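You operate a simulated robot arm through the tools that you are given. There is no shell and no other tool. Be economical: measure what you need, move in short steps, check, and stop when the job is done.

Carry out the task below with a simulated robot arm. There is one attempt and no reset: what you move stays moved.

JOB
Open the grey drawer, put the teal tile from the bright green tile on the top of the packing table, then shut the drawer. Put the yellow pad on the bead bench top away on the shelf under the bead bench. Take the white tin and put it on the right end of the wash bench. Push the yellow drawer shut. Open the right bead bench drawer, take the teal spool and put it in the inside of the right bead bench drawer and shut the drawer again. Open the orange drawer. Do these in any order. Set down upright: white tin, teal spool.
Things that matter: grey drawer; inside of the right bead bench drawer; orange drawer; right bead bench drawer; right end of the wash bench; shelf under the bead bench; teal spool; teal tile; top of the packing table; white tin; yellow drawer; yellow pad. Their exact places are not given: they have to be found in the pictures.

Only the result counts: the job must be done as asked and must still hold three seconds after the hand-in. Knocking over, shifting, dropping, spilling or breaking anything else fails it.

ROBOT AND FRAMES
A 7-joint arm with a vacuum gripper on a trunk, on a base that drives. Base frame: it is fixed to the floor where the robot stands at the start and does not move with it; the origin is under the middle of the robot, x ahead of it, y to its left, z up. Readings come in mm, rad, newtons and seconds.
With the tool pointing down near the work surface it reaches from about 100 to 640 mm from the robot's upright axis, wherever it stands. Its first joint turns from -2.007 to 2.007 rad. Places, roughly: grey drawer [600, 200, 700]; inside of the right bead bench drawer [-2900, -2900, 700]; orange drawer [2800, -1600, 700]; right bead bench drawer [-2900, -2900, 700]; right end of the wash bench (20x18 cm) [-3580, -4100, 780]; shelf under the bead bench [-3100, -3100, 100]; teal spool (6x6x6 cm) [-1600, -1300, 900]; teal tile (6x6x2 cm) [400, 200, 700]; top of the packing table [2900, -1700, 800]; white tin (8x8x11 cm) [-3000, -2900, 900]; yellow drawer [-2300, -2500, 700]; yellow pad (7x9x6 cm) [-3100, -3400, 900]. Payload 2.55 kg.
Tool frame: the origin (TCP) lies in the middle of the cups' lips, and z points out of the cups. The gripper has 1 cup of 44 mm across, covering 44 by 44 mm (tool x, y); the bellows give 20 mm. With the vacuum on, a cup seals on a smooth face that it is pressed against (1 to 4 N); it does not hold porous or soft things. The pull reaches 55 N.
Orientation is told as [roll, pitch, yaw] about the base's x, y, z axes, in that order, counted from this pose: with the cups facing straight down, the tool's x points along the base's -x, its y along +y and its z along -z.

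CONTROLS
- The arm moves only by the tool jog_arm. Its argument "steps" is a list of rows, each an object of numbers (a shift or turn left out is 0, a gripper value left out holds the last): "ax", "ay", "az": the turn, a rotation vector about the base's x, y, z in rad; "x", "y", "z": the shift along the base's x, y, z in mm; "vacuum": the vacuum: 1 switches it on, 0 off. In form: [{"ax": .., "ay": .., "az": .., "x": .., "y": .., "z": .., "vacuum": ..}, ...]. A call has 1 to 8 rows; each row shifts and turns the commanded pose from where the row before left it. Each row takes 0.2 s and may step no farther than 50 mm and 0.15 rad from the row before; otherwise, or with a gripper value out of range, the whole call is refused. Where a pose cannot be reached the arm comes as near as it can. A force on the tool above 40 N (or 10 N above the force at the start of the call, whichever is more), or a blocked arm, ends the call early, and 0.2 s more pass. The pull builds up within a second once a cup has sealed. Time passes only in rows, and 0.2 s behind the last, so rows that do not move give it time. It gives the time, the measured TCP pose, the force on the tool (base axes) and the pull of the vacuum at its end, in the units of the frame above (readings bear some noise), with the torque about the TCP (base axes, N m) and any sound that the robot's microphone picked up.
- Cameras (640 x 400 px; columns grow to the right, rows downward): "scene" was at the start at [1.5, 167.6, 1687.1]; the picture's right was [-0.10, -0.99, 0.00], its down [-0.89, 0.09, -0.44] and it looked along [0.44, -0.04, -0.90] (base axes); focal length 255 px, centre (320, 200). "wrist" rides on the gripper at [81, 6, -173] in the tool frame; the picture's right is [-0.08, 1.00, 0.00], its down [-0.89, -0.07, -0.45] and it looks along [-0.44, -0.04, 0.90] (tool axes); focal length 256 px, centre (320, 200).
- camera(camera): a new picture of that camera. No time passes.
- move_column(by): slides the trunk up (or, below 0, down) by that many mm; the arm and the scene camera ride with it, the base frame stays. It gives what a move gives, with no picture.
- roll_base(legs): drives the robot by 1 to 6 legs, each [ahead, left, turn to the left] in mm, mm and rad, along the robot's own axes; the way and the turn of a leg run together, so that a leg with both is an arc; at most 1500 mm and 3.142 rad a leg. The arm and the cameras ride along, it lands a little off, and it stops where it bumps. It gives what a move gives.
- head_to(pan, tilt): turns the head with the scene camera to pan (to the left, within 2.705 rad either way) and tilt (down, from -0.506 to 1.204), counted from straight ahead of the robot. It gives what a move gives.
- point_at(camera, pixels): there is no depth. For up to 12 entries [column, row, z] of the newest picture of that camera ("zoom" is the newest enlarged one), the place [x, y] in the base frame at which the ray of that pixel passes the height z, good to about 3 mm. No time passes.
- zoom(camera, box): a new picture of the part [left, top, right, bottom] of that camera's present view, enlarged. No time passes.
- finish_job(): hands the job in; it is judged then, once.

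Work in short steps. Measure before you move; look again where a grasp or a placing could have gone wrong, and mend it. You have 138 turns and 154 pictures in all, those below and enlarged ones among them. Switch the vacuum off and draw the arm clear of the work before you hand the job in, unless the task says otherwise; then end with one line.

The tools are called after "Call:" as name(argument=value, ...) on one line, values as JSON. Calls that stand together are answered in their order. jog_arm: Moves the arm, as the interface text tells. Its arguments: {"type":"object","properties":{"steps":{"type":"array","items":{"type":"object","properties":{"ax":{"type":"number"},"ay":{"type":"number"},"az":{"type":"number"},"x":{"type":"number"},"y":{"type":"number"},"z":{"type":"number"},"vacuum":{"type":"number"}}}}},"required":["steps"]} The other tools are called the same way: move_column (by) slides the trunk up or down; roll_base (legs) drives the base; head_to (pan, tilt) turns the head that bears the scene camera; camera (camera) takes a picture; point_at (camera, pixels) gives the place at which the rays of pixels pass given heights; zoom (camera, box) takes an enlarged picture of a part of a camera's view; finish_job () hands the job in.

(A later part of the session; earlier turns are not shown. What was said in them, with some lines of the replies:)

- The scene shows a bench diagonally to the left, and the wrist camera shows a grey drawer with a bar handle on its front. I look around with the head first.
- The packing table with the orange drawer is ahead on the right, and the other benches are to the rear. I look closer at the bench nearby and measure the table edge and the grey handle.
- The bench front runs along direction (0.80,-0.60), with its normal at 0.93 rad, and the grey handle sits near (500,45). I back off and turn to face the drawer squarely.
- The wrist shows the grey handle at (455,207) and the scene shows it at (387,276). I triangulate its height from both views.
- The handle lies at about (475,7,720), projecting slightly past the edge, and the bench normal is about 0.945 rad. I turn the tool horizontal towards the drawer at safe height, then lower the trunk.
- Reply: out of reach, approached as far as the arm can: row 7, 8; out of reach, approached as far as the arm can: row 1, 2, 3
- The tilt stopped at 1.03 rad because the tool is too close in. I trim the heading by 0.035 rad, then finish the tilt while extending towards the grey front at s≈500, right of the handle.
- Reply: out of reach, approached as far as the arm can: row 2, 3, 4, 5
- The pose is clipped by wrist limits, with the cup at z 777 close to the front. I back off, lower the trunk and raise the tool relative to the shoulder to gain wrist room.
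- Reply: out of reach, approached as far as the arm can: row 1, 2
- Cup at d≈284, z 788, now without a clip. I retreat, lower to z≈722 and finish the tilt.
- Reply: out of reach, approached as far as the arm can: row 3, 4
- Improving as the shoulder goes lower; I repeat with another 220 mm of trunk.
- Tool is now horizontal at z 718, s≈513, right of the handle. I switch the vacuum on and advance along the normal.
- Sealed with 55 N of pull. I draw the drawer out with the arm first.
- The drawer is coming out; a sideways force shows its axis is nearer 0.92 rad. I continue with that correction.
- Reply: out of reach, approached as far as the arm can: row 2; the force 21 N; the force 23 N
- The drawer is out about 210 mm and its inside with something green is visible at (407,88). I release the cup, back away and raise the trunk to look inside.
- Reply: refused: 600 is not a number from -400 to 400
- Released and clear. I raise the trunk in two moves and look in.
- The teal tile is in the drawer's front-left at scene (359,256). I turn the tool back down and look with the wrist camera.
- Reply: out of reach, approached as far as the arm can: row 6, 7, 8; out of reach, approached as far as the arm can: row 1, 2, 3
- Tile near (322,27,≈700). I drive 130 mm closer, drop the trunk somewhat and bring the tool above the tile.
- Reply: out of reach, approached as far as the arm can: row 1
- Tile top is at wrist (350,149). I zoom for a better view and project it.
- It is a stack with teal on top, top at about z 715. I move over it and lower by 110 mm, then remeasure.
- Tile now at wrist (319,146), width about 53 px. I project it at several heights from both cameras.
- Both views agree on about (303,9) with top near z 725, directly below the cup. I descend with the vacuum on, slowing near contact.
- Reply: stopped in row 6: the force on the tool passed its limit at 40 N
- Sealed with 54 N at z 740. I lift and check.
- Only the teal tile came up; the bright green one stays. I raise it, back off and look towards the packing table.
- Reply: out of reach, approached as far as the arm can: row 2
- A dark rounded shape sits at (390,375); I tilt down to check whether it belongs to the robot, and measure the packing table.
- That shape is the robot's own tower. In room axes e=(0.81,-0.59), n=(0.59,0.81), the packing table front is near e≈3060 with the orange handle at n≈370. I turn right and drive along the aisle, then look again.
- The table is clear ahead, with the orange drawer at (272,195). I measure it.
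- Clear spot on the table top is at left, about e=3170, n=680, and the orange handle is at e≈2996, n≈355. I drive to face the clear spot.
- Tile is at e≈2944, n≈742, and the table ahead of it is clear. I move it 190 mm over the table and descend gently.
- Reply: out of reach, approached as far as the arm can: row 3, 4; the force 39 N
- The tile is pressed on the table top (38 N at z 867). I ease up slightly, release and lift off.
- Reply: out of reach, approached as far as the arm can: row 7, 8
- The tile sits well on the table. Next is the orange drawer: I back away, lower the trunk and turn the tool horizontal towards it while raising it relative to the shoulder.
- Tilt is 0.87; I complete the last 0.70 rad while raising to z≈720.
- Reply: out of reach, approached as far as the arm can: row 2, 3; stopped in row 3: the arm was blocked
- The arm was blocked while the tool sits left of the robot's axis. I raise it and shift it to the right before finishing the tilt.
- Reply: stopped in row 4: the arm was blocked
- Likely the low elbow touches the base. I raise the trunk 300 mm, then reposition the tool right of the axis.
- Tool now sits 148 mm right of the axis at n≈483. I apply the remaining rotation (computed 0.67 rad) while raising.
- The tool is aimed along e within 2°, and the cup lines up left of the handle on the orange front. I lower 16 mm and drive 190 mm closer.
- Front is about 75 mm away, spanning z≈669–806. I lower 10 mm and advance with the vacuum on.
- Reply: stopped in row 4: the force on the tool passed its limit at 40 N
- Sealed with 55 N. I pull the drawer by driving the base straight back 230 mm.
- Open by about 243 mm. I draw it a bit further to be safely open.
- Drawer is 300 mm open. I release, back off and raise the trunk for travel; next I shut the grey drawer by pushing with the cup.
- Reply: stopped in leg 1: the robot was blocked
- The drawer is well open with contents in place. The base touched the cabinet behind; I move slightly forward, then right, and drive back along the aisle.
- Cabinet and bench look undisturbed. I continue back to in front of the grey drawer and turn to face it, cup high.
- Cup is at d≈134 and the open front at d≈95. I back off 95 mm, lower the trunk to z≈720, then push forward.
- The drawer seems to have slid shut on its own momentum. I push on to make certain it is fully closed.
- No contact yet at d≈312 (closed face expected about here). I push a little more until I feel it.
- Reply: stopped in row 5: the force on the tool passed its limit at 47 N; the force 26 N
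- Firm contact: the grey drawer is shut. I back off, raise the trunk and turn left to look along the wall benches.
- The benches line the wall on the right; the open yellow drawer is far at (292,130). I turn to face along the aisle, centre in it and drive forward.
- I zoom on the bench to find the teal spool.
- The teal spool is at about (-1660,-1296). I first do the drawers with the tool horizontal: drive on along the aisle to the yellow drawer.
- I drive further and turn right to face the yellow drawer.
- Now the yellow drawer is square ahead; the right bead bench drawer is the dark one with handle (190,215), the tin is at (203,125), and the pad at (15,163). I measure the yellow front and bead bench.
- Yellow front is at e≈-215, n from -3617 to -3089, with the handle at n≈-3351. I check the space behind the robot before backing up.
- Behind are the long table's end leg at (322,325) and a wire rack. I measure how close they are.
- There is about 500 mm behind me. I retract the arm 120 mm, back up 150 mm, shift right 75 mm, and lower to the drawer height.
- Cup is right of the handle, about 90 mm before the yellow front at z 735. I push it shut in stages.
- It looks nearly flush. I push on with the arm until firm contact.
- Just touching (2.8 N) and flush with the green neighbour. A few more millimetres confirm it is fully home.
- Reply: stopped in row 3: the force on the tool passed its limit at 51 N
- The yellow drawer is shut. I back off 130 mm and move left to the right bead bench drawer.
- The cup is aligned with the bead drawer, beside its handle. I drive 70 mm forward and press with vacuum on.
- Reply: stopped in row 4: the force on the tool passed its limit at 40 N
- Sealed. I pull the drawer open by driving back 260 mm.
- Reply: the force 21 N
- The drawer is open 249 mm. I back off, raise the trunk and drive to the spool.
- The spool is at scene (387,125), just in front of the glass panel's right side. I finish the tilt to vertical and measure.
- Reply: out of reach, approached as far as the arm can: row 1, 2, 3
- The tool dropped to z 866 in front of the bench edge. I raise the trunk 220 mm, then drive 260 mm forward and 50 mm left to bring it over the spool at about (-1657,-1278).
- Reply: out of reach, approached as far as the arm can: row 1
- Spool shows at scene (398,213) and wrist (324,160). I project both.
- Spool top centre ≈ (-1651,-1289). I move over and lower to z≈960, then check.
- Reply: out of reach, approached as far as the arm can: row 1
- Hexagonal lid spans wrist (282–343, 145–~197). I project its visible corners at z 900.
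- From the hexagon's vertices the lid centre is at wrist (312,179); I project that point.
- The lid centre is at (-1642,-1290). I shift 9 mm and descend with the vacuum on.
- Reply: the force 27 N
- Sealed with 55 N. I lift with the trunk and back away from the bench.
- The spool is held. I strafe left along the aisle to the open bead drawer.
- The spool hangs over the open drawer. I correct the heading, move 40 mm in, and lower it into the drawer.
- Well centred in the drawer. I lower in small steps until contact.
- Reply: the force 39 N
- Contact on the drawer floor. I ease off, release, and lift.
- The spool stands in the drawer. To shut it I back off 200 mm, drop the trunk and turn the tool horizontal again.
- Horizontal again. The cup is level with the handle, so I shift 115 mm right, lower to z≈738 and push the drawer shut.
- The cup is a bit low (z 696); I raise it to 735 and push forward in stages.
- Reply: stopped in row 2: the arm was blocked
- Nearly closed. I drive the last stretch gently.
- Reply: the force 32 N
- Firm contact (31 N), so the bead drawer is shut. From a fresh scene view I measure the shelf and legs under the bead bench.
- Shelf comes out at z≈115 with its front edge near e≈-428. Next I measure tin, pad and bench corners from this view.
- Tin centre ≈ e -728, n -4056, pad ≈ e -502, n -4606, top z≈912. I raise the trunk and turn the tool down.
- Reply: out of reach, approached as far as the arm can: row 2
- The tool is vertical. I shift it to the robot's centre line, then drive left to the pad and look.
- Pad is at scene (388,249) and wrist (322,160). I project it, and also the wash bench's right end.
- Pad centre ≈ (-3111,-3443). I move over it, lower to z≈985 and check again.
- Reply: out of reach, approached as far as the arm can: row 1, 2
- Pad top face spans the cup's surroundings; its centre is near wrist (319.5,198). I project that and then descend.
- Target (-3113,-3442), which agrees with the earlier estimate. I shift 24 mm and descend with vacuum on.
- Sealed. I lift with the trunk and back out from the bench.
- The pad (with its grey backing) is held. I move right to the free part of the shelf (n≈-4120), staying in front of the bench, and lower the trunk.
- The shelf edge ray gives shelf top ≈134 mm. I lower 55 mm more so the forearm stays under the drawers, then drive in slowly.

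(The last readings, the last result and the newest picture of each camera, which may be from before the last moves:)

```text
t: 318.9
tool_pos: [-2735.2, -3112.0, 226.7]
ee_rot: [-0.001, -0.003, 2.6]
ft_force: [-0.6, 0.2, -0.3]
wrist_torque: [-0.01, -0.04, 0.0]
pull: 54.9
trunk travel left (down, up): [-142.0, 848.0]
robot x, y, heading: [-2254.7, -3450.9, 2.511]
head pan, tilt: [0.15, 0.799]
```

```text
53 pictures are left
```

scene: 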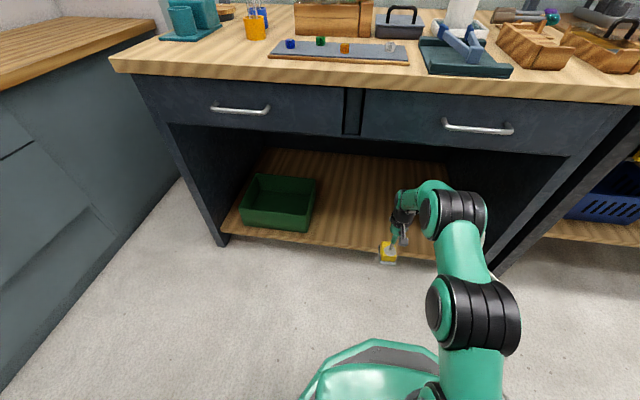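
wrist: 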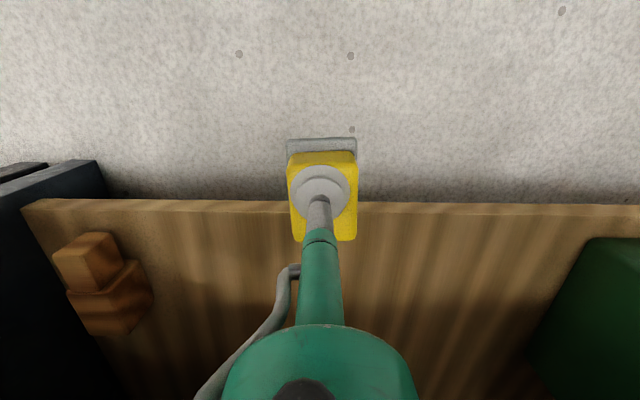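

Shelf edge appears at e≈-450. I lower 15 mm and drive in another 125 mm so the pad is fully over the shelf.

Call:
move_column(by=-15)

Call:
roll_base(legs=[[70, 0, 0]])

Call:
roll_base(legs=[[60, 0, 0]])

Call:
camera(camera="wrist")

Call:
camera(camera="scene")

```text
t: 319.5
tool_pos: [-2736.0, -3112.6, 211.3]
ee_rot: [0.0, 0.0, 2.601]
ft_force: [0.0, 0.3, -0.9]
wrist_torque: [-0.02, -0.01, 0.0]
pull: 55.0
trunk travel left (down, up): [-127.0, 863.0]
robot x, y, heading: [-2254.8, -3451.0, 2.512]
head pan, tilt: [0.15, 0.799]
```

```text
t: 320.5
tool_pos: [-2791.4, -3071.8, 211.4]
ee_rot: [-0.001, -0.002, 2.599]
ft_force: [-0.4, -0.3, 0.0]
wrist_torque: [-0.04, -0.01, -0.03]
pull: 54.9
trunk travel left (down, up): [-127.0, 863.0]
robot x, y, heading: [-2312.9, -3408.0, 2.513]
head pan, tilt: [0.15, 0.799]
```

```text
t: 321.5
tool_pos: [-2840.6, -3035.2, 211.3]
ee_rot: [0.001, -0.001, 2.602]
ft_force: [-0.7, -0.1, -0.3]
wrist_torque: [-0.01, 0.0, -0.02]
pull: 54.9
trunk travel left (down, up): [-127.0, 863.0]
robot x, y, heading: [-2360.0, -3375.4, 2.516]
head pan, tilt: [0.15, 0.799]
```

```text
52 pictures are left
```

wrist: 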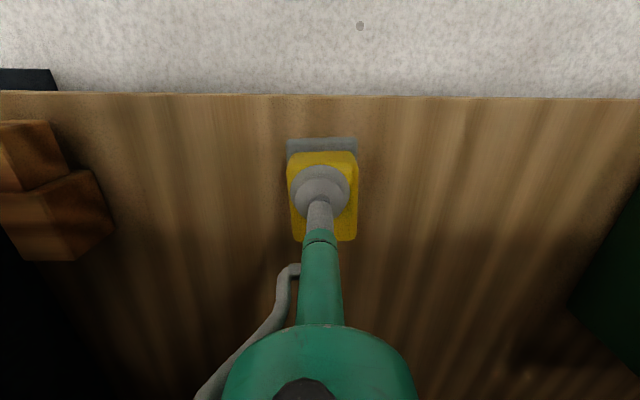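

```text
51 pictures are left
```

scene: 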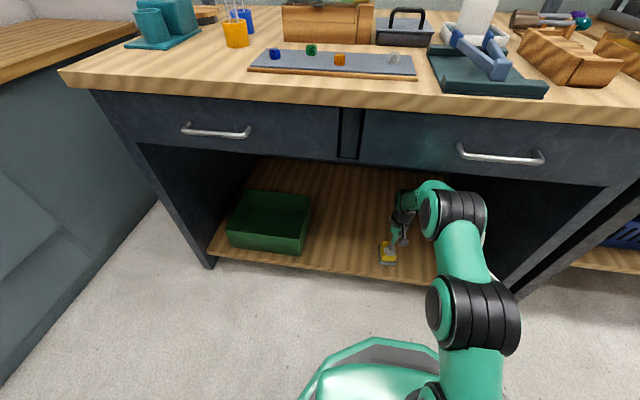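

The pad is fully over the shelf. I lower until contact.

Call:
jog_arm(steps=[{"z": -8}, {"z": -6}, {"z": -6}, {"z": -6}, {"z": -6}, {"z": -6}, {"z": -6}, {"z": -6}])

```text
t: 322.9
tool_pos: [-2845.4, -3031.4, 182.5]
ee_rot: [0.0, -0.015, 2.599]
ft_force: [3.3, -2.5, 14.5]
wrist_torque: [-0.24, -0.23, 0.01]
pull: 54.8
trunk travel left (down, up): [-127.0, 863.0]
robot x, y, heading: [-2358.7, -3372.7, 2.517]
head pan, tilt: [0.15, 0.799]
stopped in row 7: the force on the tool passed its limit at 41 N (the readings are from after the stop); the commanded pose is now the measured one
```

Contact with the shelf at z≈182. I release and lift off a little, then check.

Call:
jog_arm(steps=[{"z": 4}, {"vacuum": 0}, {}, {}, {}, {"z": 15}, {"z": 20}])

Call:
roll_base(legs=[[-330, 0, 0]])

Call:
camera(camera="scene")

```text
t: 324.5
tool_pos: [-2843.9, -3033.7, 218.0]
ee_rot: [0.001, -0.007, 2.6]
ft_force: [-0.2, 0.2, -0.8]
wrist_torque: [0.0, 0.0, 0.0]
pull: 0.1
trunk travel left (down, up): [-127.0, 863.0]
robot x, y, heading: [-2361.8, -3374.0, 2.518]
head pan, tilt: [0.15, 0.799]
```

```text
t: 326.6
tool_pos: [-2582.5, -3225.5, 218.5]
ee_rot: [-0.001, -0.01, 2.605]
ft_force: [0.3, -0.2, -0.8]
wrist_torque: [-0.01, 0.01, 0.0]
pull: 0.1
trunk travel left (down, up): [-127.0, 863.0]
robot x, y, heading: [-2097.0, -3562.5, 2.524]
head pan, tilt: [0.15, 0.799]
```

```text
50 pictures are left
```

scene: 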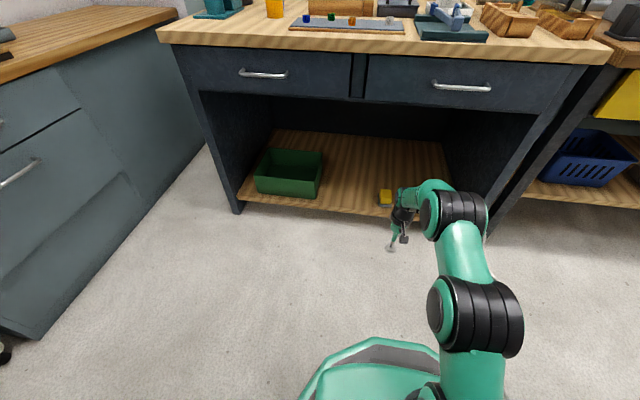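

The pad is on the shelf at (385,197). I raise the trunk fully and approach the tin.

Call:
move_column(by=400)

Call:
move_column(by=400)

Call:
move_column(by=60)

Call:
roll_base(legs=[[0, -65, -0.006], [420, 0, 0]])

Call:
camera(camera="wrist")

Call:
camera(camera="scene")

```text
t: 330.5
tool_pos: [-2581.5, -3226.4, 619.2]
ee_rot: [-0.001, -0.009, 2.604]
ft_force: [-0.2, 0.5, 0.0]
wrist_torque: [-0.01, 0.01, 0.04]
pull: 0.0
trunk travel left (down, up): [-527.0, 463.0]
robot x, y, heading: [-2096.7, -3565.4, 2.524]
head pan, tilt: [0.15, 0.799]
```

```text
t: 334.3
tool_pos: [-2581.9, -3226.3, 1018.9]
ee_rot: [0.002, -0.009, 2.604]
ft_force: [0.5, 0.9, 0.8]
wrist_torque: [-0.01, 0.01, -0.01]
pull: 0.1
trunk travel left (down, up): [-927.0, 63.0]
robot x, y, heading: [-2098.1, -3562.7, 2.519]
head pan, tilt: [0.15, 0.799]
```

```text
t: 335.3
tool_pos: [-2582.2, -3227.0, 1077.0]
ee_rot: [0.0, -0.009, 2.601]
ft_force: [-0.3, 0.6, 0.5]
wrist_torque: [0.01, 0.02, 0.01]
pull: 0.0
trunk travel left (down, up): [-987.0, 3.0]
robot x, y, heading: [-2098.7, -3566.8, 2.518]
head pan, tilt: [0.15, 0.799]
```

```text
t: 338.5
tool_pos: [-2882.8, -2924.7, 1078.2]
ee_rot: [0.0, -0.01, 2.602]
ft_force: [0.4, -0.2, -0.4]
wrist_torque: [0.0, -0.01, 0.02]
pull: 0.1
trunk travel left (down, up): [-987.0, 3.0]
robot x, y, heading: [-2395.9, -3264.5, 2.515]
head pan, tilt: [0.15, 0.799]
```

```text
49 pictures are left
```

wrist: 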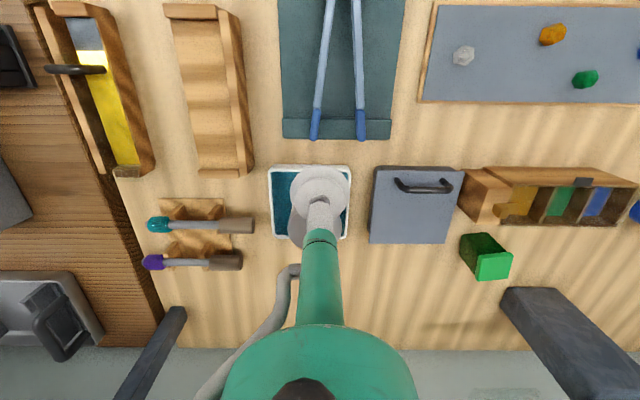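

```text
48 pictures are left
```

scene: 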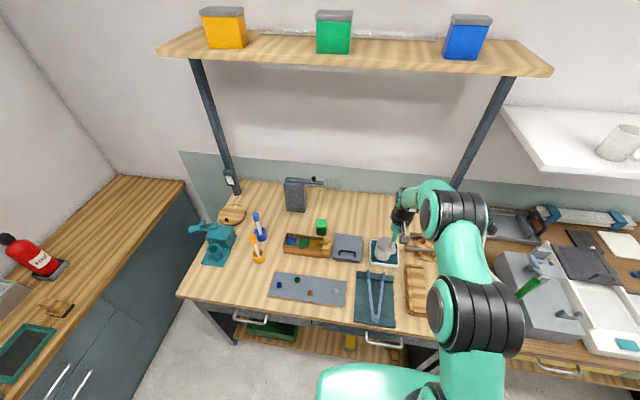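

Tin lid is at scene (385,244). I project it at its top height.

Call:
zoom(camera="scene", box=[340, 200, 440, 280])

Call:
point_at(camera="scene", pixels=[[384, 243, 950], [384, 243, 960], [384, 262, 850]])

Call:
zoom(camera="wrist", box=[240, 130, 400, 270])

```text
5.00 times, centred on (390, 240) of scene
```

zoom: 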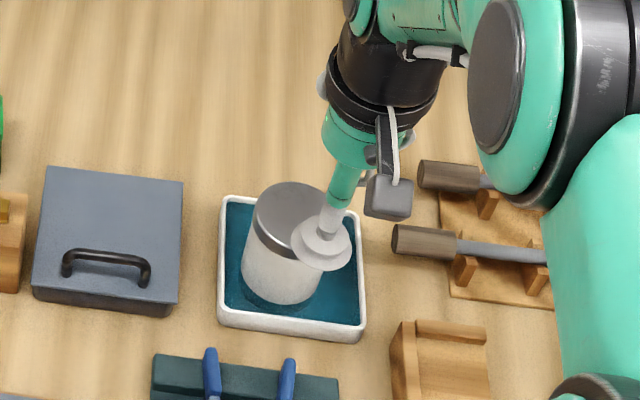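

```text
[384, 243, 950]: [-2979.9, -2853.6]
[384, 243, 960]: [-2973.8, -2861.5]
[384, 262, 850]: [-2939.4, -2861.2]
```

```text
2.86 times, centred on (320, 200) of wrist
```

zoom: 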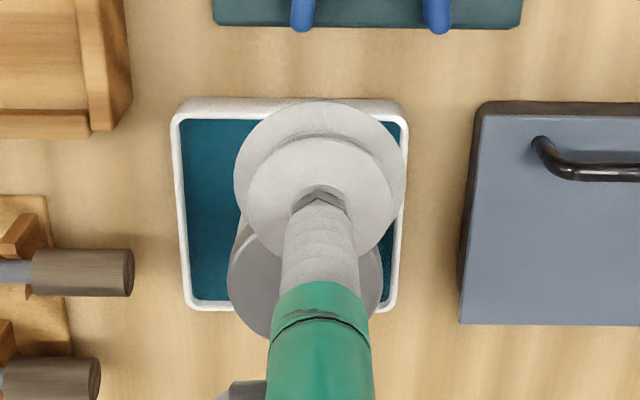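

Lid centre: scene (384.6,244.4) and wrist (314.8,221). I project both.

Call:
camera(camera="scene")

Call:
point_at(camera="scene", pixels=[[384.6, 244.4, 955], [384.6, 244.4, 945]])

Call:
camera(camera="wrist")

Call:
point_at(camera="wrist", pixels=[[314.8, 221, 955], [314.8, 221, 945], [287.8, 221, 955], [341.8, 221, 955]])

```text
45 pictures are left
```

scene: 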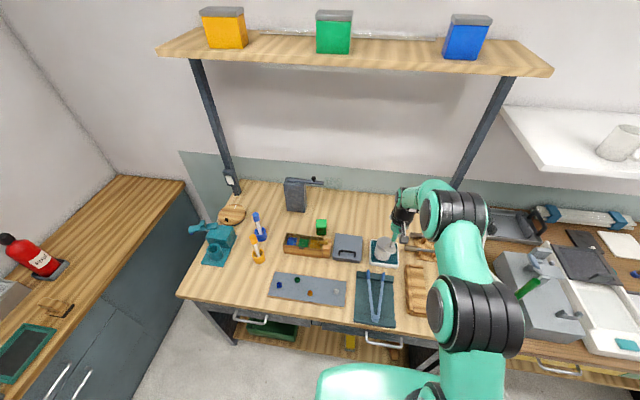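

```text
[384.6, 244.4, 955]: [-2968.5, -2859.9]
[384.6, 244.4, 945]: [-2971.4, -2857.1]
```

```text
44 pictures are left
```

wrist: 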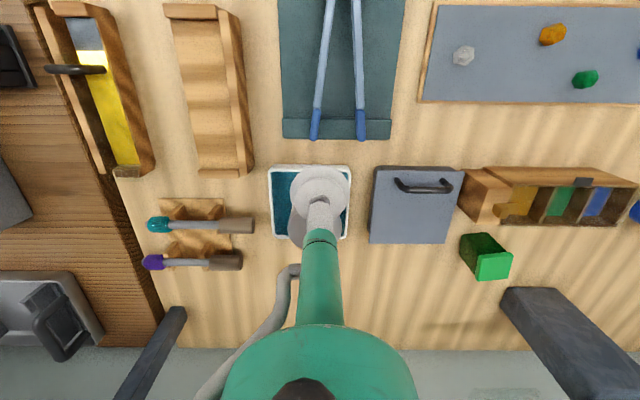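

```text
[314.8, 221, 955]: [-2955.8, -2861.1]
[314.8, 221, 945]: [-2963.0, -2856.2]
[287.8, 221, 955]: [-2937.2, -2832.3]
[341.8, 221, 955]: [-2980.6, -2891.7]
```

Target ≈ (-2963,-2860). I drive 68 mm forward, then lower and shift the rest by arm.

Call:
roll_base(legs=[[68, 0, 0]])

Call:
jog_arm(steps=[{"z": -40}, {"z": -20}, {"x": -12, "y": 12}, {"x": -12, "y": 12}, {}])

Call:
zoom(camera="wrist", box=[240, 130, 400, 270])

Call:
zoom(camera="scene", box=[340, 210, 440, 290])

```text
t: 339.5
tool_pos: [-2937.7, -2884.8, 1078.4]
ee_rot: [0.0, -0.009, 2.6]
ft_force: [0.4, 0.4, 0.3]
wrist_torque: [-0.05, 0.0, -0.02]
pull: 0.0
trunk travel left (down, up): [-987.0, 3.0]
robot x, y, heading: [-2450.5, -3228.8, 2.516]
head pan, tilt: [0.15, 0.799]
```

```text
t: 340.7
tool_pos: [-2960.1, -2859.6, 1019.3]
ee_rot: [-0.001, -0.009, 2.6]
ft_force: [-0.7, 0.4, -0.8]
wrist_torque: [0.03, 0.01, -0.01]
pull: 0.1
trunk travel left (down, up): [-987.0, 3.0]
robot x, y, heading: [-2457.9, -3222.0, 2.518]
head pan, tilt: [0.15, 0.799]
```

```text
2.86 times, centred on (320, 200) of wrist
```

zoom: 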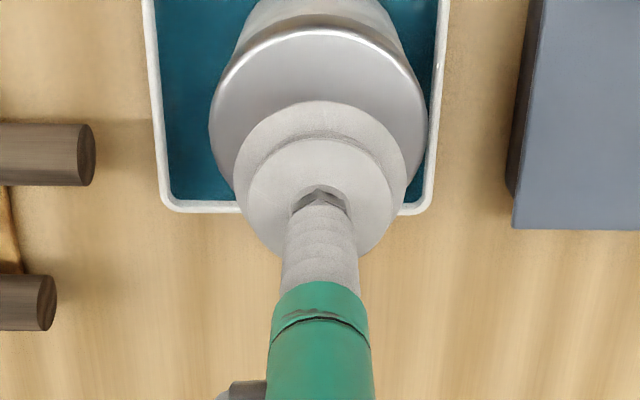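

```text
5.00 times, centred on (390, 250) of scene
```

zoom: 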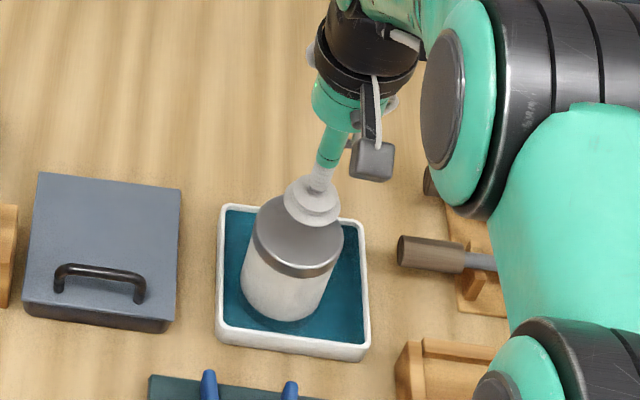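

Lid circle centre is about wrist (319.5,181). I project it from a fresh picture.

Call:
camera(camera="wrist")

Call:
point_at(camera="wrist", pixels=[[319.5, 181, 955], [319.5, 181, 945], [282, 175, 950], [357, 175, 950]])

Call:
point_at(camera="zoom", pixels=[[298, 232, 955], [298, 232, 945]])

```text
41 pictures are left
```

wrist: 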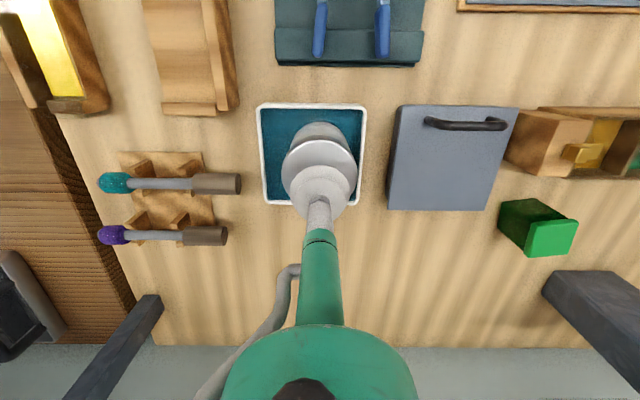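

```text
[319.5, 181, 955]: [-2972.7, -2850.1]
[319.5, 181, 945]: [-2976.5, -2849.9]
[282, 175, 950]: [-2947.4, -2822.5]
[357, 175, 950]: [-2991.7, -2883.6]
```

```text
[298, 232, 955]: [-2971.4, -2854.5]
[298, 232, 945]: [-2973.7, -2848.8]
```

Both agree on (-2972,-2851). I shift 15 mm and descend with vacuum on.

Call:
jog_arm(steps=[{"x": -12, "y": 9, "vacuum": 1}, {"z": -35}, {"z": -15}, {"z": -7}, {"z": -6}, {"z": -6}, {"z": -5}, {"z": -5}])

```text
t: 342.2
tool_pos: [-2979.5, -2846.8, 958.8]
ee_rot: [-0.004, -0.031, 2.602]
ft_force: [5.1, -2.0, 19.4]
wrist_torque: [-0.37, -0.28, 0.05]
pull: 54.9
trunk travel left (down, up): [-987.0, 3.0]
robot x, y, heading: [-2455.5, -3228.1, 2.513]
head pan, tilt: [0.15, 0.799]
stopped in row 7: the force on the tool passed its limit at 40 N (the readings are from after the stop); the commanded pose is now the measured one
```

Sealed. I lift with the arm, retracting slightly as it rises.

Call:
jog_arm(steps=[{"z": 20}, {"z": 30}, {"z": 30, "x": 4, "y": -3}, {"z": 30, "x": 12, "y": -9}, {"z": 20, "x": 12, "y": -9}, {}])

Call:
camera(camera="wrist")

Call:
camera(camera="scene")

```text
t: 343.6
tool_pos: [-2948.9, -2869.4, 1085.5]
ee_rot: [-0.002, -0.021, 2.6]
ft_force: [0.2, -0.1, -3.0]
wrist_torque: [-0.02, -0.01, 0.0]
pull: 55.0
trunk travel left (down, up): [-987.0, 3.0]
robot x, y, heading: [-2455.0, -3226.7, 2.516]
head pan, tilt: [0.15, 0.799]
```

```text
40 pictures are left
```

wrist: 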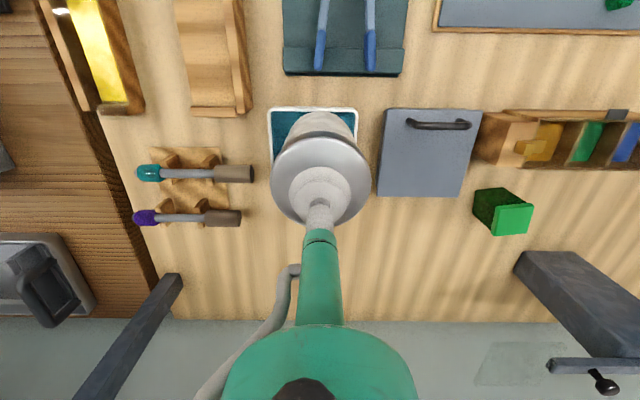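

```text
39 pictures are left
```

scene: 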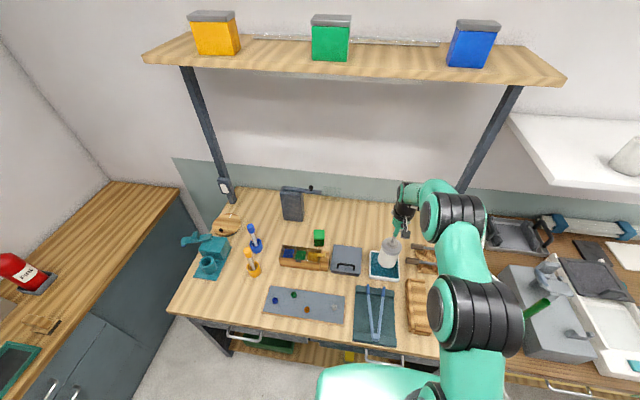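

The tin is held, its bottom at about z 970. I back out 350 mm and strafe left towards the wash bench, then look at it.

Call:
roll_base(legs=[[-360, 0, 0], [0, 600, 0]])

Call:
head_to(pan=0.9, tilt=0.8)

Call:
camera(camera="scene")

```text
t: 348.8
tool_pos: [-3009.2, -3561.1, 1085.0]
ee_rot: [-0.001, -0.023, 2.603]
ft_force: [0.5, 0.6, -3.4]
wrist_torque: [-0.01, 0.0, 0.04]
pull: 55.1
trunk travel left (down, up): [-987.0, 3.0]
robot x, y, heading: [-2515.6, -3915.5, 2.517]
head pan, tilt: [0.15, 0.799]
```

```text
t: 349.9
tool_pos: [-3008.9, -3562.4, 1084.6]
ee_rot: [-0.001, -0.023, 2.604]
ft_force: [0.1, 0.0, -2.1]
wrist_torque: [0.0, 0.0, 0.02]
pull: 55.4
trunk travel left (down, up): [-987.0, 3.0]
robot x, y, heading: [-2518.0, -3915.2, 2.51]
head pan, tilt: [0.901, 0.799]
```

```text
38 pictures are left
```

scene: 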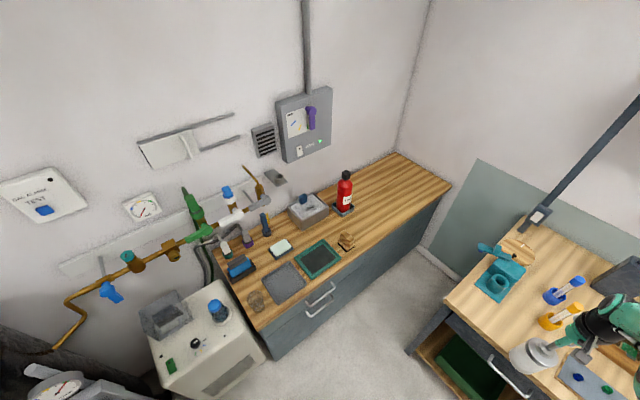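

Now I can see the wash bench well. I measure its corners at candidate heights to settle the top height.

Call:
point_at(camera="scene", pixels=[[450, 187, 780], [260, 330, 780], [450, 187, 840], [260, 330, 840], [397, 154, 780], [370, 205, 780], [344, 212, 780], [380, 225, 780], [347, 245, 780], [265, 357, 0], [385, 180, 780], [402, 200, 780]])

Call:
zoom(camera="scene", box=[280, 140, 480, 280])

```text
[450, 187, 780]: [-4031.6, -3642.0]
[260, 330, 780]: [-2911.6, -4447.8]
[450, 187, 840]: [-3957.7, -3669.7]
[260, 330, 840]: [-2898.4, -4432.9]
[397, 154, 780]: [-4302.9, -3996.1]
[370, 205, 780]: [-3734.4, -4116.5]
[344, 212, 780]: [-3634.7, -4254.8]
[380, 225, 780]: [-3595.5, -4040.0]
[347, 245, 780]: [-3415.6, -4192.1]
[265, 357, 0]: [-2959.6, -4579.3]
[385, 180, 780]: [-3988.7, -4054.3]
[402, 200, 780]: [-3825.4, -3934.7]
```

```text
2.86 times, centred on (380, 210) of scene
```

zoom: 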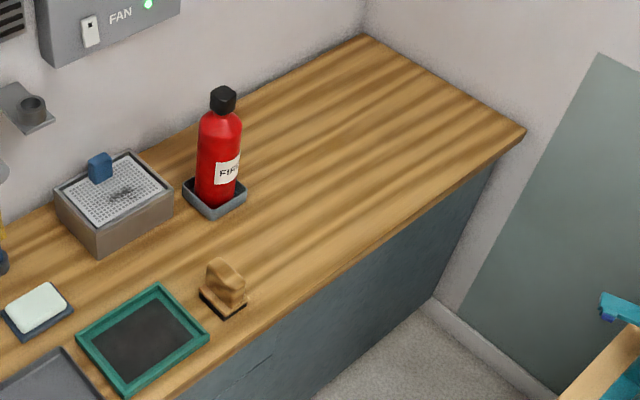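

The wash bench front is at n≈-5305; the target spot near e -500, n -5417 is free, between the wooden block and the extinguisher. I swing the arm to the left in open space first.

Call:
jog_arm(steps=[{"x": -9.2, "y": -46.9}, {"x": -9.2, "y": -46.9}, {"x": -9.2, "y": -46.9}, {"x": -9.2, "y": -46.9}, {"x": -9.2, "y": -46.9}])

Call:
jog_arm(steps=[{"x": -9.2, "y": -46.9}, {"x": -9.2, "y": -46.9}, {"x": -9.2, "y": -46.9}, {"x": -9.2, "y": -46.9}, {"x": -9.2, "y": -46.9}, {}])

Call:
camera(camera="scene")

```text
t: 351.1
tool_pos: [-3055.4, -3798.7, 1083.7]
ee_rot: [-0.003, -0.022, 2.603]
ft_force: [-0.8, -0.4, -3.7]
wrist_torque: [0.0, -0.01, 0.01]
pull: 54.8
trunk travel left (down, up): [-987.0, 3.0]
robot x, y, heading: [-2513.9, -3918.6, 2.519]
head pan, tilt: [0.901, 0.799]
```

```text
t: 352.5
tool_pos: [-3102.0, -4029.4, 1083.4]
ee_rot: [-0.003, -0.022, 2.605]
ft_force: [0.9, 0.0, -3.5]
wrist_torque: [-0.02, -0.01, 0.0]
pull: 54.6
trunk travel left (down, up): [-987.0, 3.0]
robot x, y, heading: [-2511.7, -3914.6, 2.512]
head pan, tilt: [0.901, 0.799]
```

```text
36 pictures are left
```

scene: 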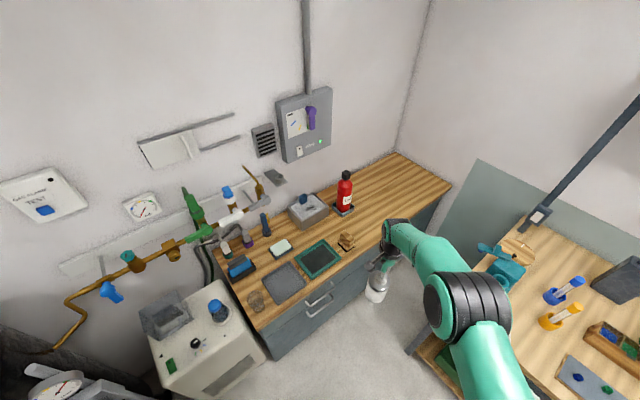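

Arm is now to the left front. I drive left 315 mm, then forward in two legs.

Call:
roll_base(legs=[[0, 310, 0], [180, 0, 0]])

Call:
camera(camera="scene")

Call:
camera(camera="wrist")

```text
t: 355.8
tool_pos: [-3429.7, -4180.3, 1085.1]
ee_rot: [-0.003, -0.022, 2.605]
ft_force: [-0.7, 0.0, -3.3]
wrist_torque: [0.04, -0.02, 0.02]
pull: 54.7
trunk travel left (down, up): [-987.0, 3.0]
robot x, y, heading: [-2841.9, -4065.5, 2.515]
head pan, tilt: [0.901, 0.799]
```

```text
35 pictures are left
```

scene: 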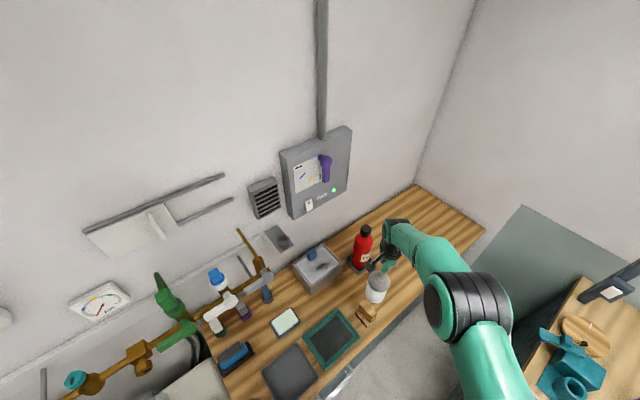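

```text
34 pictures are left
```

wrist: 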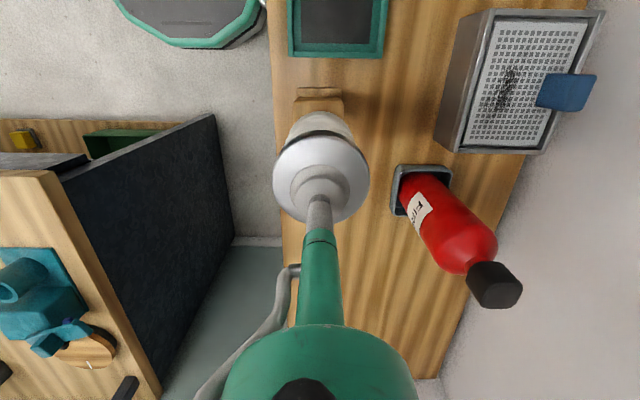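

Over the wooden block now; I go forward 165 mm more to pass it and then check again.

Call:
roll_base(legs=[[168, 0, 0]])

Call:
jog_arm(steps=[{"x": -12, "y": -16}, {"z": -30}, {}])

Call:
camera(camera="wrist")

Call:
camera(camera="scene")

```text
t: 357.2
tool_pos: [-3566.5, -4084.2, 1083.2]
ee_rot: [-0.002, -0.022, 2.606]
ft_force: [-0.3, 0.2, -3.8]
wrist_torque: [-0.01, 0.01, 0.01]
pull: 55.1
trunk travel left (down, up): [-987.0, 3.0]
robot x, y, heading: [-2977.5, -3967.5, 2.522]
head pan, tilt: [0.901, 0.799]
```

```text
t: 358.0
tool_pos: [-3578.7, -4101.2, 1053.7]
ee_rot: [-0.001, -0.023, 2.603]
ft_force: [-0.1, 1.0, -1.9]
wrist_torque: [0.02, 0.0, 0.01]
pull: 54.7
trunk travel left (down, up): [-987.0, 3.0]
robot x, y, heading: [-2977.4, -3970.1, 2.525]
head pan, tilt: [0.901, 0.799]
```

```text
33 pictures are left
```

wrist: 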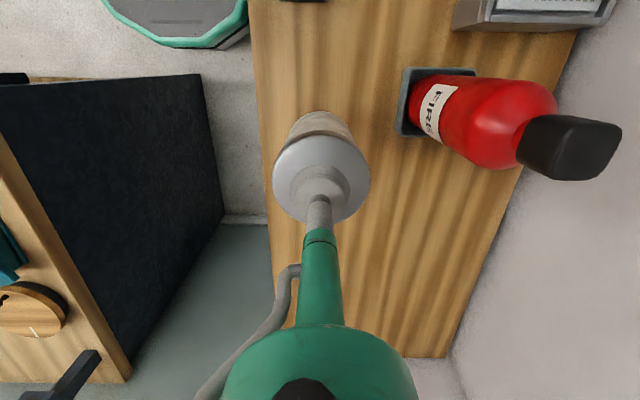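

```text
32 pictures are left
```

scene: 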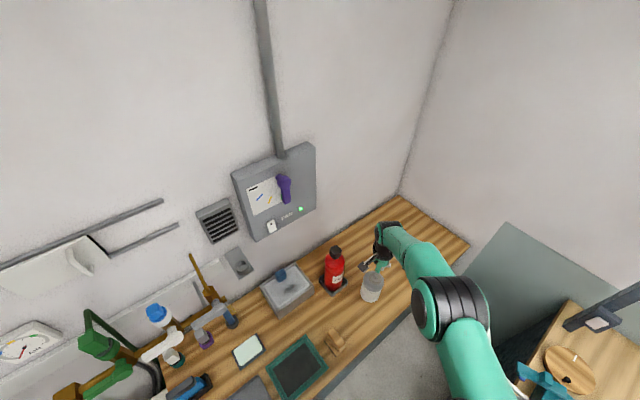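

The tin is exactly over (-3579,-4101) with clear space around. I descend stepwise.

Call:
jog_arm(steps=[{"z": -30}, {"z": -20}, {"z": -15}, {"z": -12}, {"z": -10}, {"z": -8}, {"z": -8}, {"z": -8}])

Call:
camera(camera="wrist")

Call:
zoom(camera="scene", box=[300, 210, 460, 330])

```text
t: 359.8
tool_pos: [-3578.3, -4100.2, 942.0]
ee_rot: [-0.003, -0.024, 2.605]
ft_force: [0.2, 0.7, -3.2]
wrist_torque: [0.0, -0.01, 0.04]
pull: 54.8
trunk travel left (down, up): [-987.0, 3.0]
robot x, y, heading: [-2980.1, -3971.8, 2.517]
head pan, tilt: [0.901, 0.799]
```

```text
31 pictures are left
```

wrist: 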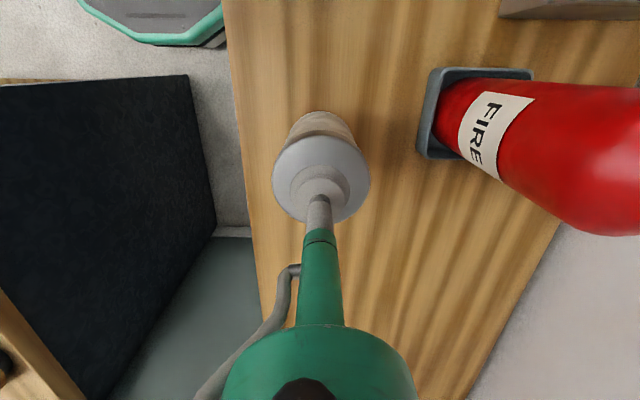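

```text
3.33 times, centred on (380, 270) of scene
```

zoom: 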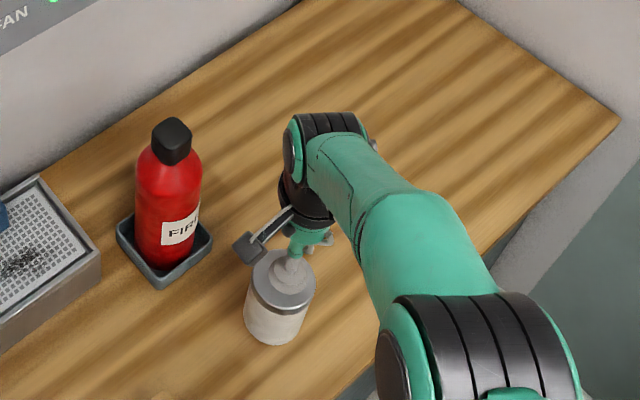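

No contact yet at z 942. I continue descending in small steps.

Call:
jog_arm(steps=[{"z": -8}, {"z": -7}, {"z": -7}, {"z": -7}, {"z": -7}, {"z": -7}, {"z": -7}, {"z": -7}])

```text
t: 361.6
tool_pos: [-3594.6, -4102.7, 902.5]
ee_rot: [0.02, -0.042, 2.6]
ft_force: [-0.1, -0.1, -2.3]
wrist_torque: [-0.02, -0.03, 0.02]
pull: 54.6
trunk travel left (down, up): [-987.0, 3.0]
robot x, y, heading: [-2979.7, -3969.4, 2.52]
head pan, tilt: [0.901, 0.799]
```

The pose drifted (x -16 mm, slight tilt) without force, so I check for interference before going on.

Call:
jog_arm(steps=[{}, {}])

Call:
camera(camera="scene")

Call:
camera(camera="wrist")

```text
t: 362.2
tool_pos: [-3592.6, -4101.7, 900.9]
ee_rot: [0.018, -0.04, 2.599]
ft_force: [0.5, 1.0, -3.2]
wrist_torque: [0.01, -0.03, -0.02]
pull: 55.1
trunk travel left (down, up): [-987.0, 3.0]
robot x, y, heading: [-2975.8, -3969.1, 2.517]
head pan, tilt: [0.901, 0.799]
```

```text
29 pictures are left
```

scene: 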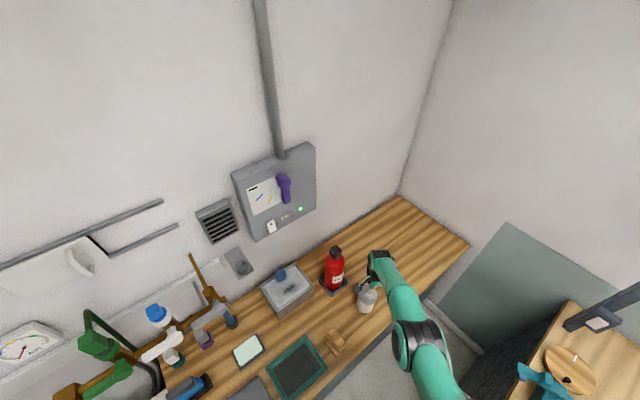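

```text
28 pictures are left
```

wrist: 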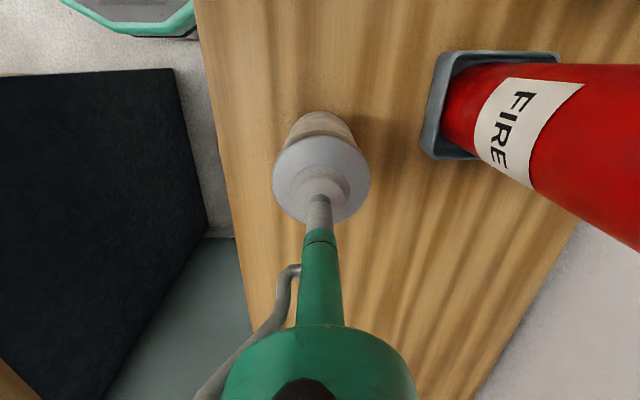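

It is simply at the arm's reach limit, low relative to the shoulder. I raise the arm 50 mm and use the trunk to go down instead.

Call:
jog_arm(steps=[{"z": 25}, {"z": 25}, {}])

Call:
move_column(by=-30)

```text
t: 363.0
tool_pos: [-3576.9, -4100.7, 934.4]
ee_rot: [-0.003, -0.021, 2.606]
ft_force: [0.0, -0.2, -3.6]
wrist_torque: [0.03, -0.01, -0.01]
pull: 55.1
trunk travel left (down, up): [-987.0, 3.0]
robot x, y, heading: [-2981.6, -3971.3, 2.517]
head pan, tilt: [0.901, 0.799]
```

```text
t: 363.8
tool_pos: [-3577.4, -4098.9, 905.2]
ee_rot: [-0.002, -0.023, 2.605]
ft_force: [-0.3, -0.3, -2.7]
wrist_torque: [-0.01, 0.02, 0.02]
pull: 55.1
trunk travel left (down, up): [-957.0, 33.0]
robot x, y, heading: [-2978.9, -3971.1, 2.52]
head pan, tilt: [0.901, 0.799]
```

Back at nominal, z 905. I straighten the small tilt and descend gently.

Call:
jog_arm(steps=[{"ax": -0.0117, "ay": -0.0197}, {"z": -6}, {"z": -6}, {"z": -5}, {"z": -5}, {}])

```text
t: 365.2
tool_pos: [-3579.4, -4100.4, 888.7]
ee_rot: [0.005, -0.004, 2.604]
ft_force: [5.6, -0.5, 20.4]
wrist_torque: [0.34, 0.01, -0.08]
pull: 54.6
trunk travel left (down, up): [-957.0, 33.0]
robot x, y, heading: [-2979.0, -3966.1, 2.522]
head pan, tilt: [0.901, 0.799]
```

Contact on the wash bench (20 N at z 889). I release and lift straight up.

Call:
jog_arm(steps=[{"z": 4}, {"vacuum": 0}, {}, {}, {}, {"z": 10}, {"z": 30}, {"z": 30}])

Call:
move_column(by=30)

Call:
camera(camera="wrist")

Call:
zoom(camera="scene", box=[280, 190, 480, 340])

```text
t: 367.0
tool_pos: [-3577.8, -4099.3, 956.6]
ee_rot: [-0.004, 0.002, 2.605]
ft_force: [0.4, -0.4, -0.5]
wrist_torque: [0.0, 0.03, -0.04]
pull: 0.1
trunk travel left (down, up): [-957.0, 33.0]
robot x, y, heading: [-2977.2, -3973.5, 2.52]
head pan, tilt: [0.901, 0.799]
```

```text
t: 367.7
tool_pos: [-3579.4, -4100.3, 985.5]
ee_rot: [0.0, 0.002, 2.605]
ft_force: [-0.1, -0.2, -0.1]
wrist_torque: [0.01, -0.02, -0.01]
pull: 0.0
trunk travel left (down, up): [-987.0, 3.0]
robot x, y, heading: [-2978.3, -3971.3, 2.515]
head pan, tilt: [0.901, 0.799]
```

```text
27 pictures are left
```

wrist: 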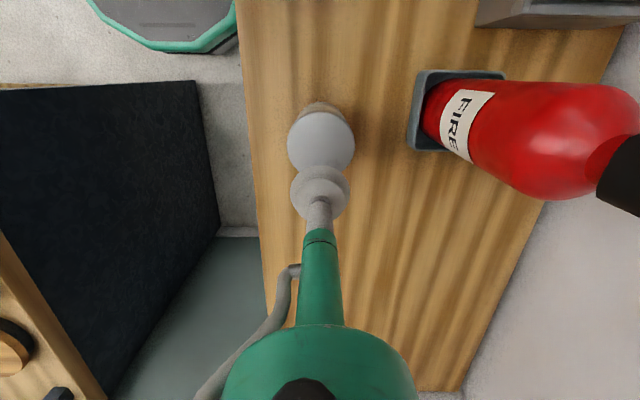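

```text
2.67 times, centred on (380, 265) of scene
```

zoom: 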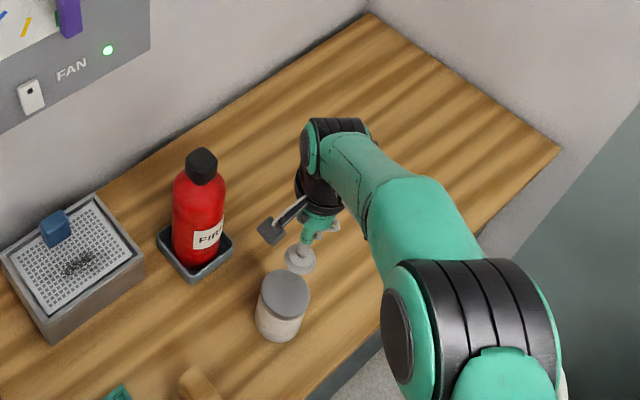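

The tin stands upright on the spot. I raise the arm, back away, and take a last look.

Call:
jog_arm(steps=[{"z": 40}, {"z": 30}, {}])

Call:
roll_base(legs=[[-330, 0, 0], [0, -300, 0]])

Call:
head_to(pan=0.3, tilt=0.75)

Call:
camera(camera="scene")

Call:
head_to(pan=-0.7, tilt=0.7)

Call:
camera(camera="scene")

```text
t: 368.5
tool_pos: [-3578.6, -4101.1, 1056.5]
ee_rot: [-0.005, 0.002, 2.605]
ft_force: [0.8, 0.1, 0.3]
wrist_torque: [0.0, -0.04, 0.03]
pull: 0.1
trunk travel left (down, up): [-987.0, 3.0]
robot x, y, heading: [-2979.2, -3967.8, 2.521]
head pan, tilt: [0.901, 0.799]
```

```text
t: 372.3
tool_pos: [-3137.8, -4045.9, 1057.0]
ee_rot: [-0.003, 0.002, 2.609]
ft_force: [-0.1, 0.7, -0.4]
wrist_torque: [-0.01, 0.01, 0.0]
pull: 0.0
trunk travel left (down, up): [-987.0, 3.0]
robot x, y, heading: [-2539.1, -3918.1, 2.52]
head pan, tilt: [0.901, 0.799]
```

```text
t: 373.3
tool_pos: [-3138.2, -4046.5, 1055.9]
ee_rot: [-0.002, 0.002, 2.609]
ft_force: [-0.2, 0.0, -0.3]
wrist_torque: [0.01, 0.0, -0.01]
pull: 0.0
trunk travel left (down, up): [-987.0, 3.0]
robot x, y, heading: [-2538.9, -3914.0, 2.518]
head pan, tilt: [0.3, 0.75]
```

```text
25 pictures are left
```

scene: 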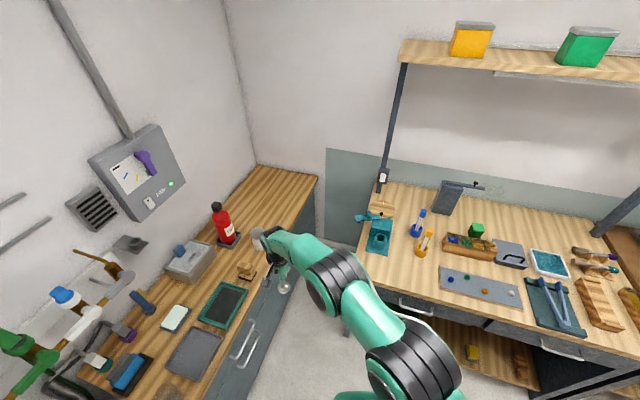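

```text
t: 374.6
tool_pos: [-3136.8, -4046.3, 1055.6]
ee_rot: [-0.003, 0.002, 2.607]
ft_force: [-0.2, -0.1, -0.4]
wrist_torque: [-0.01, 0.04, -0.04]
pull: 0.1
trunk travel left (down, up): [-987.0, 3.0]
robot x, y, heading: [-2541.4, -3914.5, 2.515]
head pan, tilt: [-0.7, 0.7]
```

```text
24 pictures are left
```

scene: 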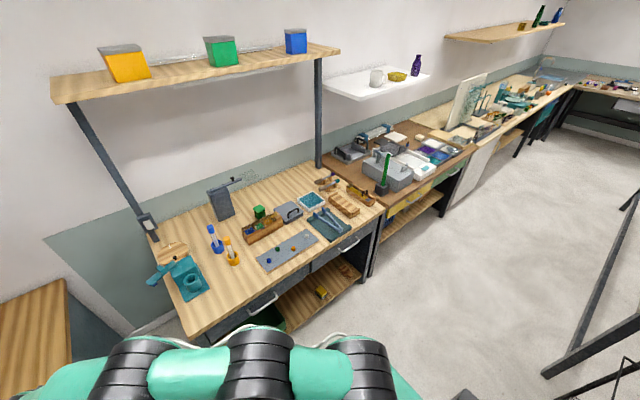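

The bead bench is undisturbed, the drawers are shut, the pad is on the shelf at (322,292), and the tin stands on the wash bench. The vacuum is off and the arm is clear, so I hand in.

Call:
finish_job()

```text
The job is handed in.
```

I handed the job in with every part done. The tile, tin and pad showed in place in the last pictures I took of them. The spool was standing upright in the drawer when I shut it. I felt firm contact closing the grey, yellow and right bead bench drawers, and left the orange drawer about 300 mm open. While backing away from the orange drawer the base bumped the green cabinet, which looked undisturbed afterwards.
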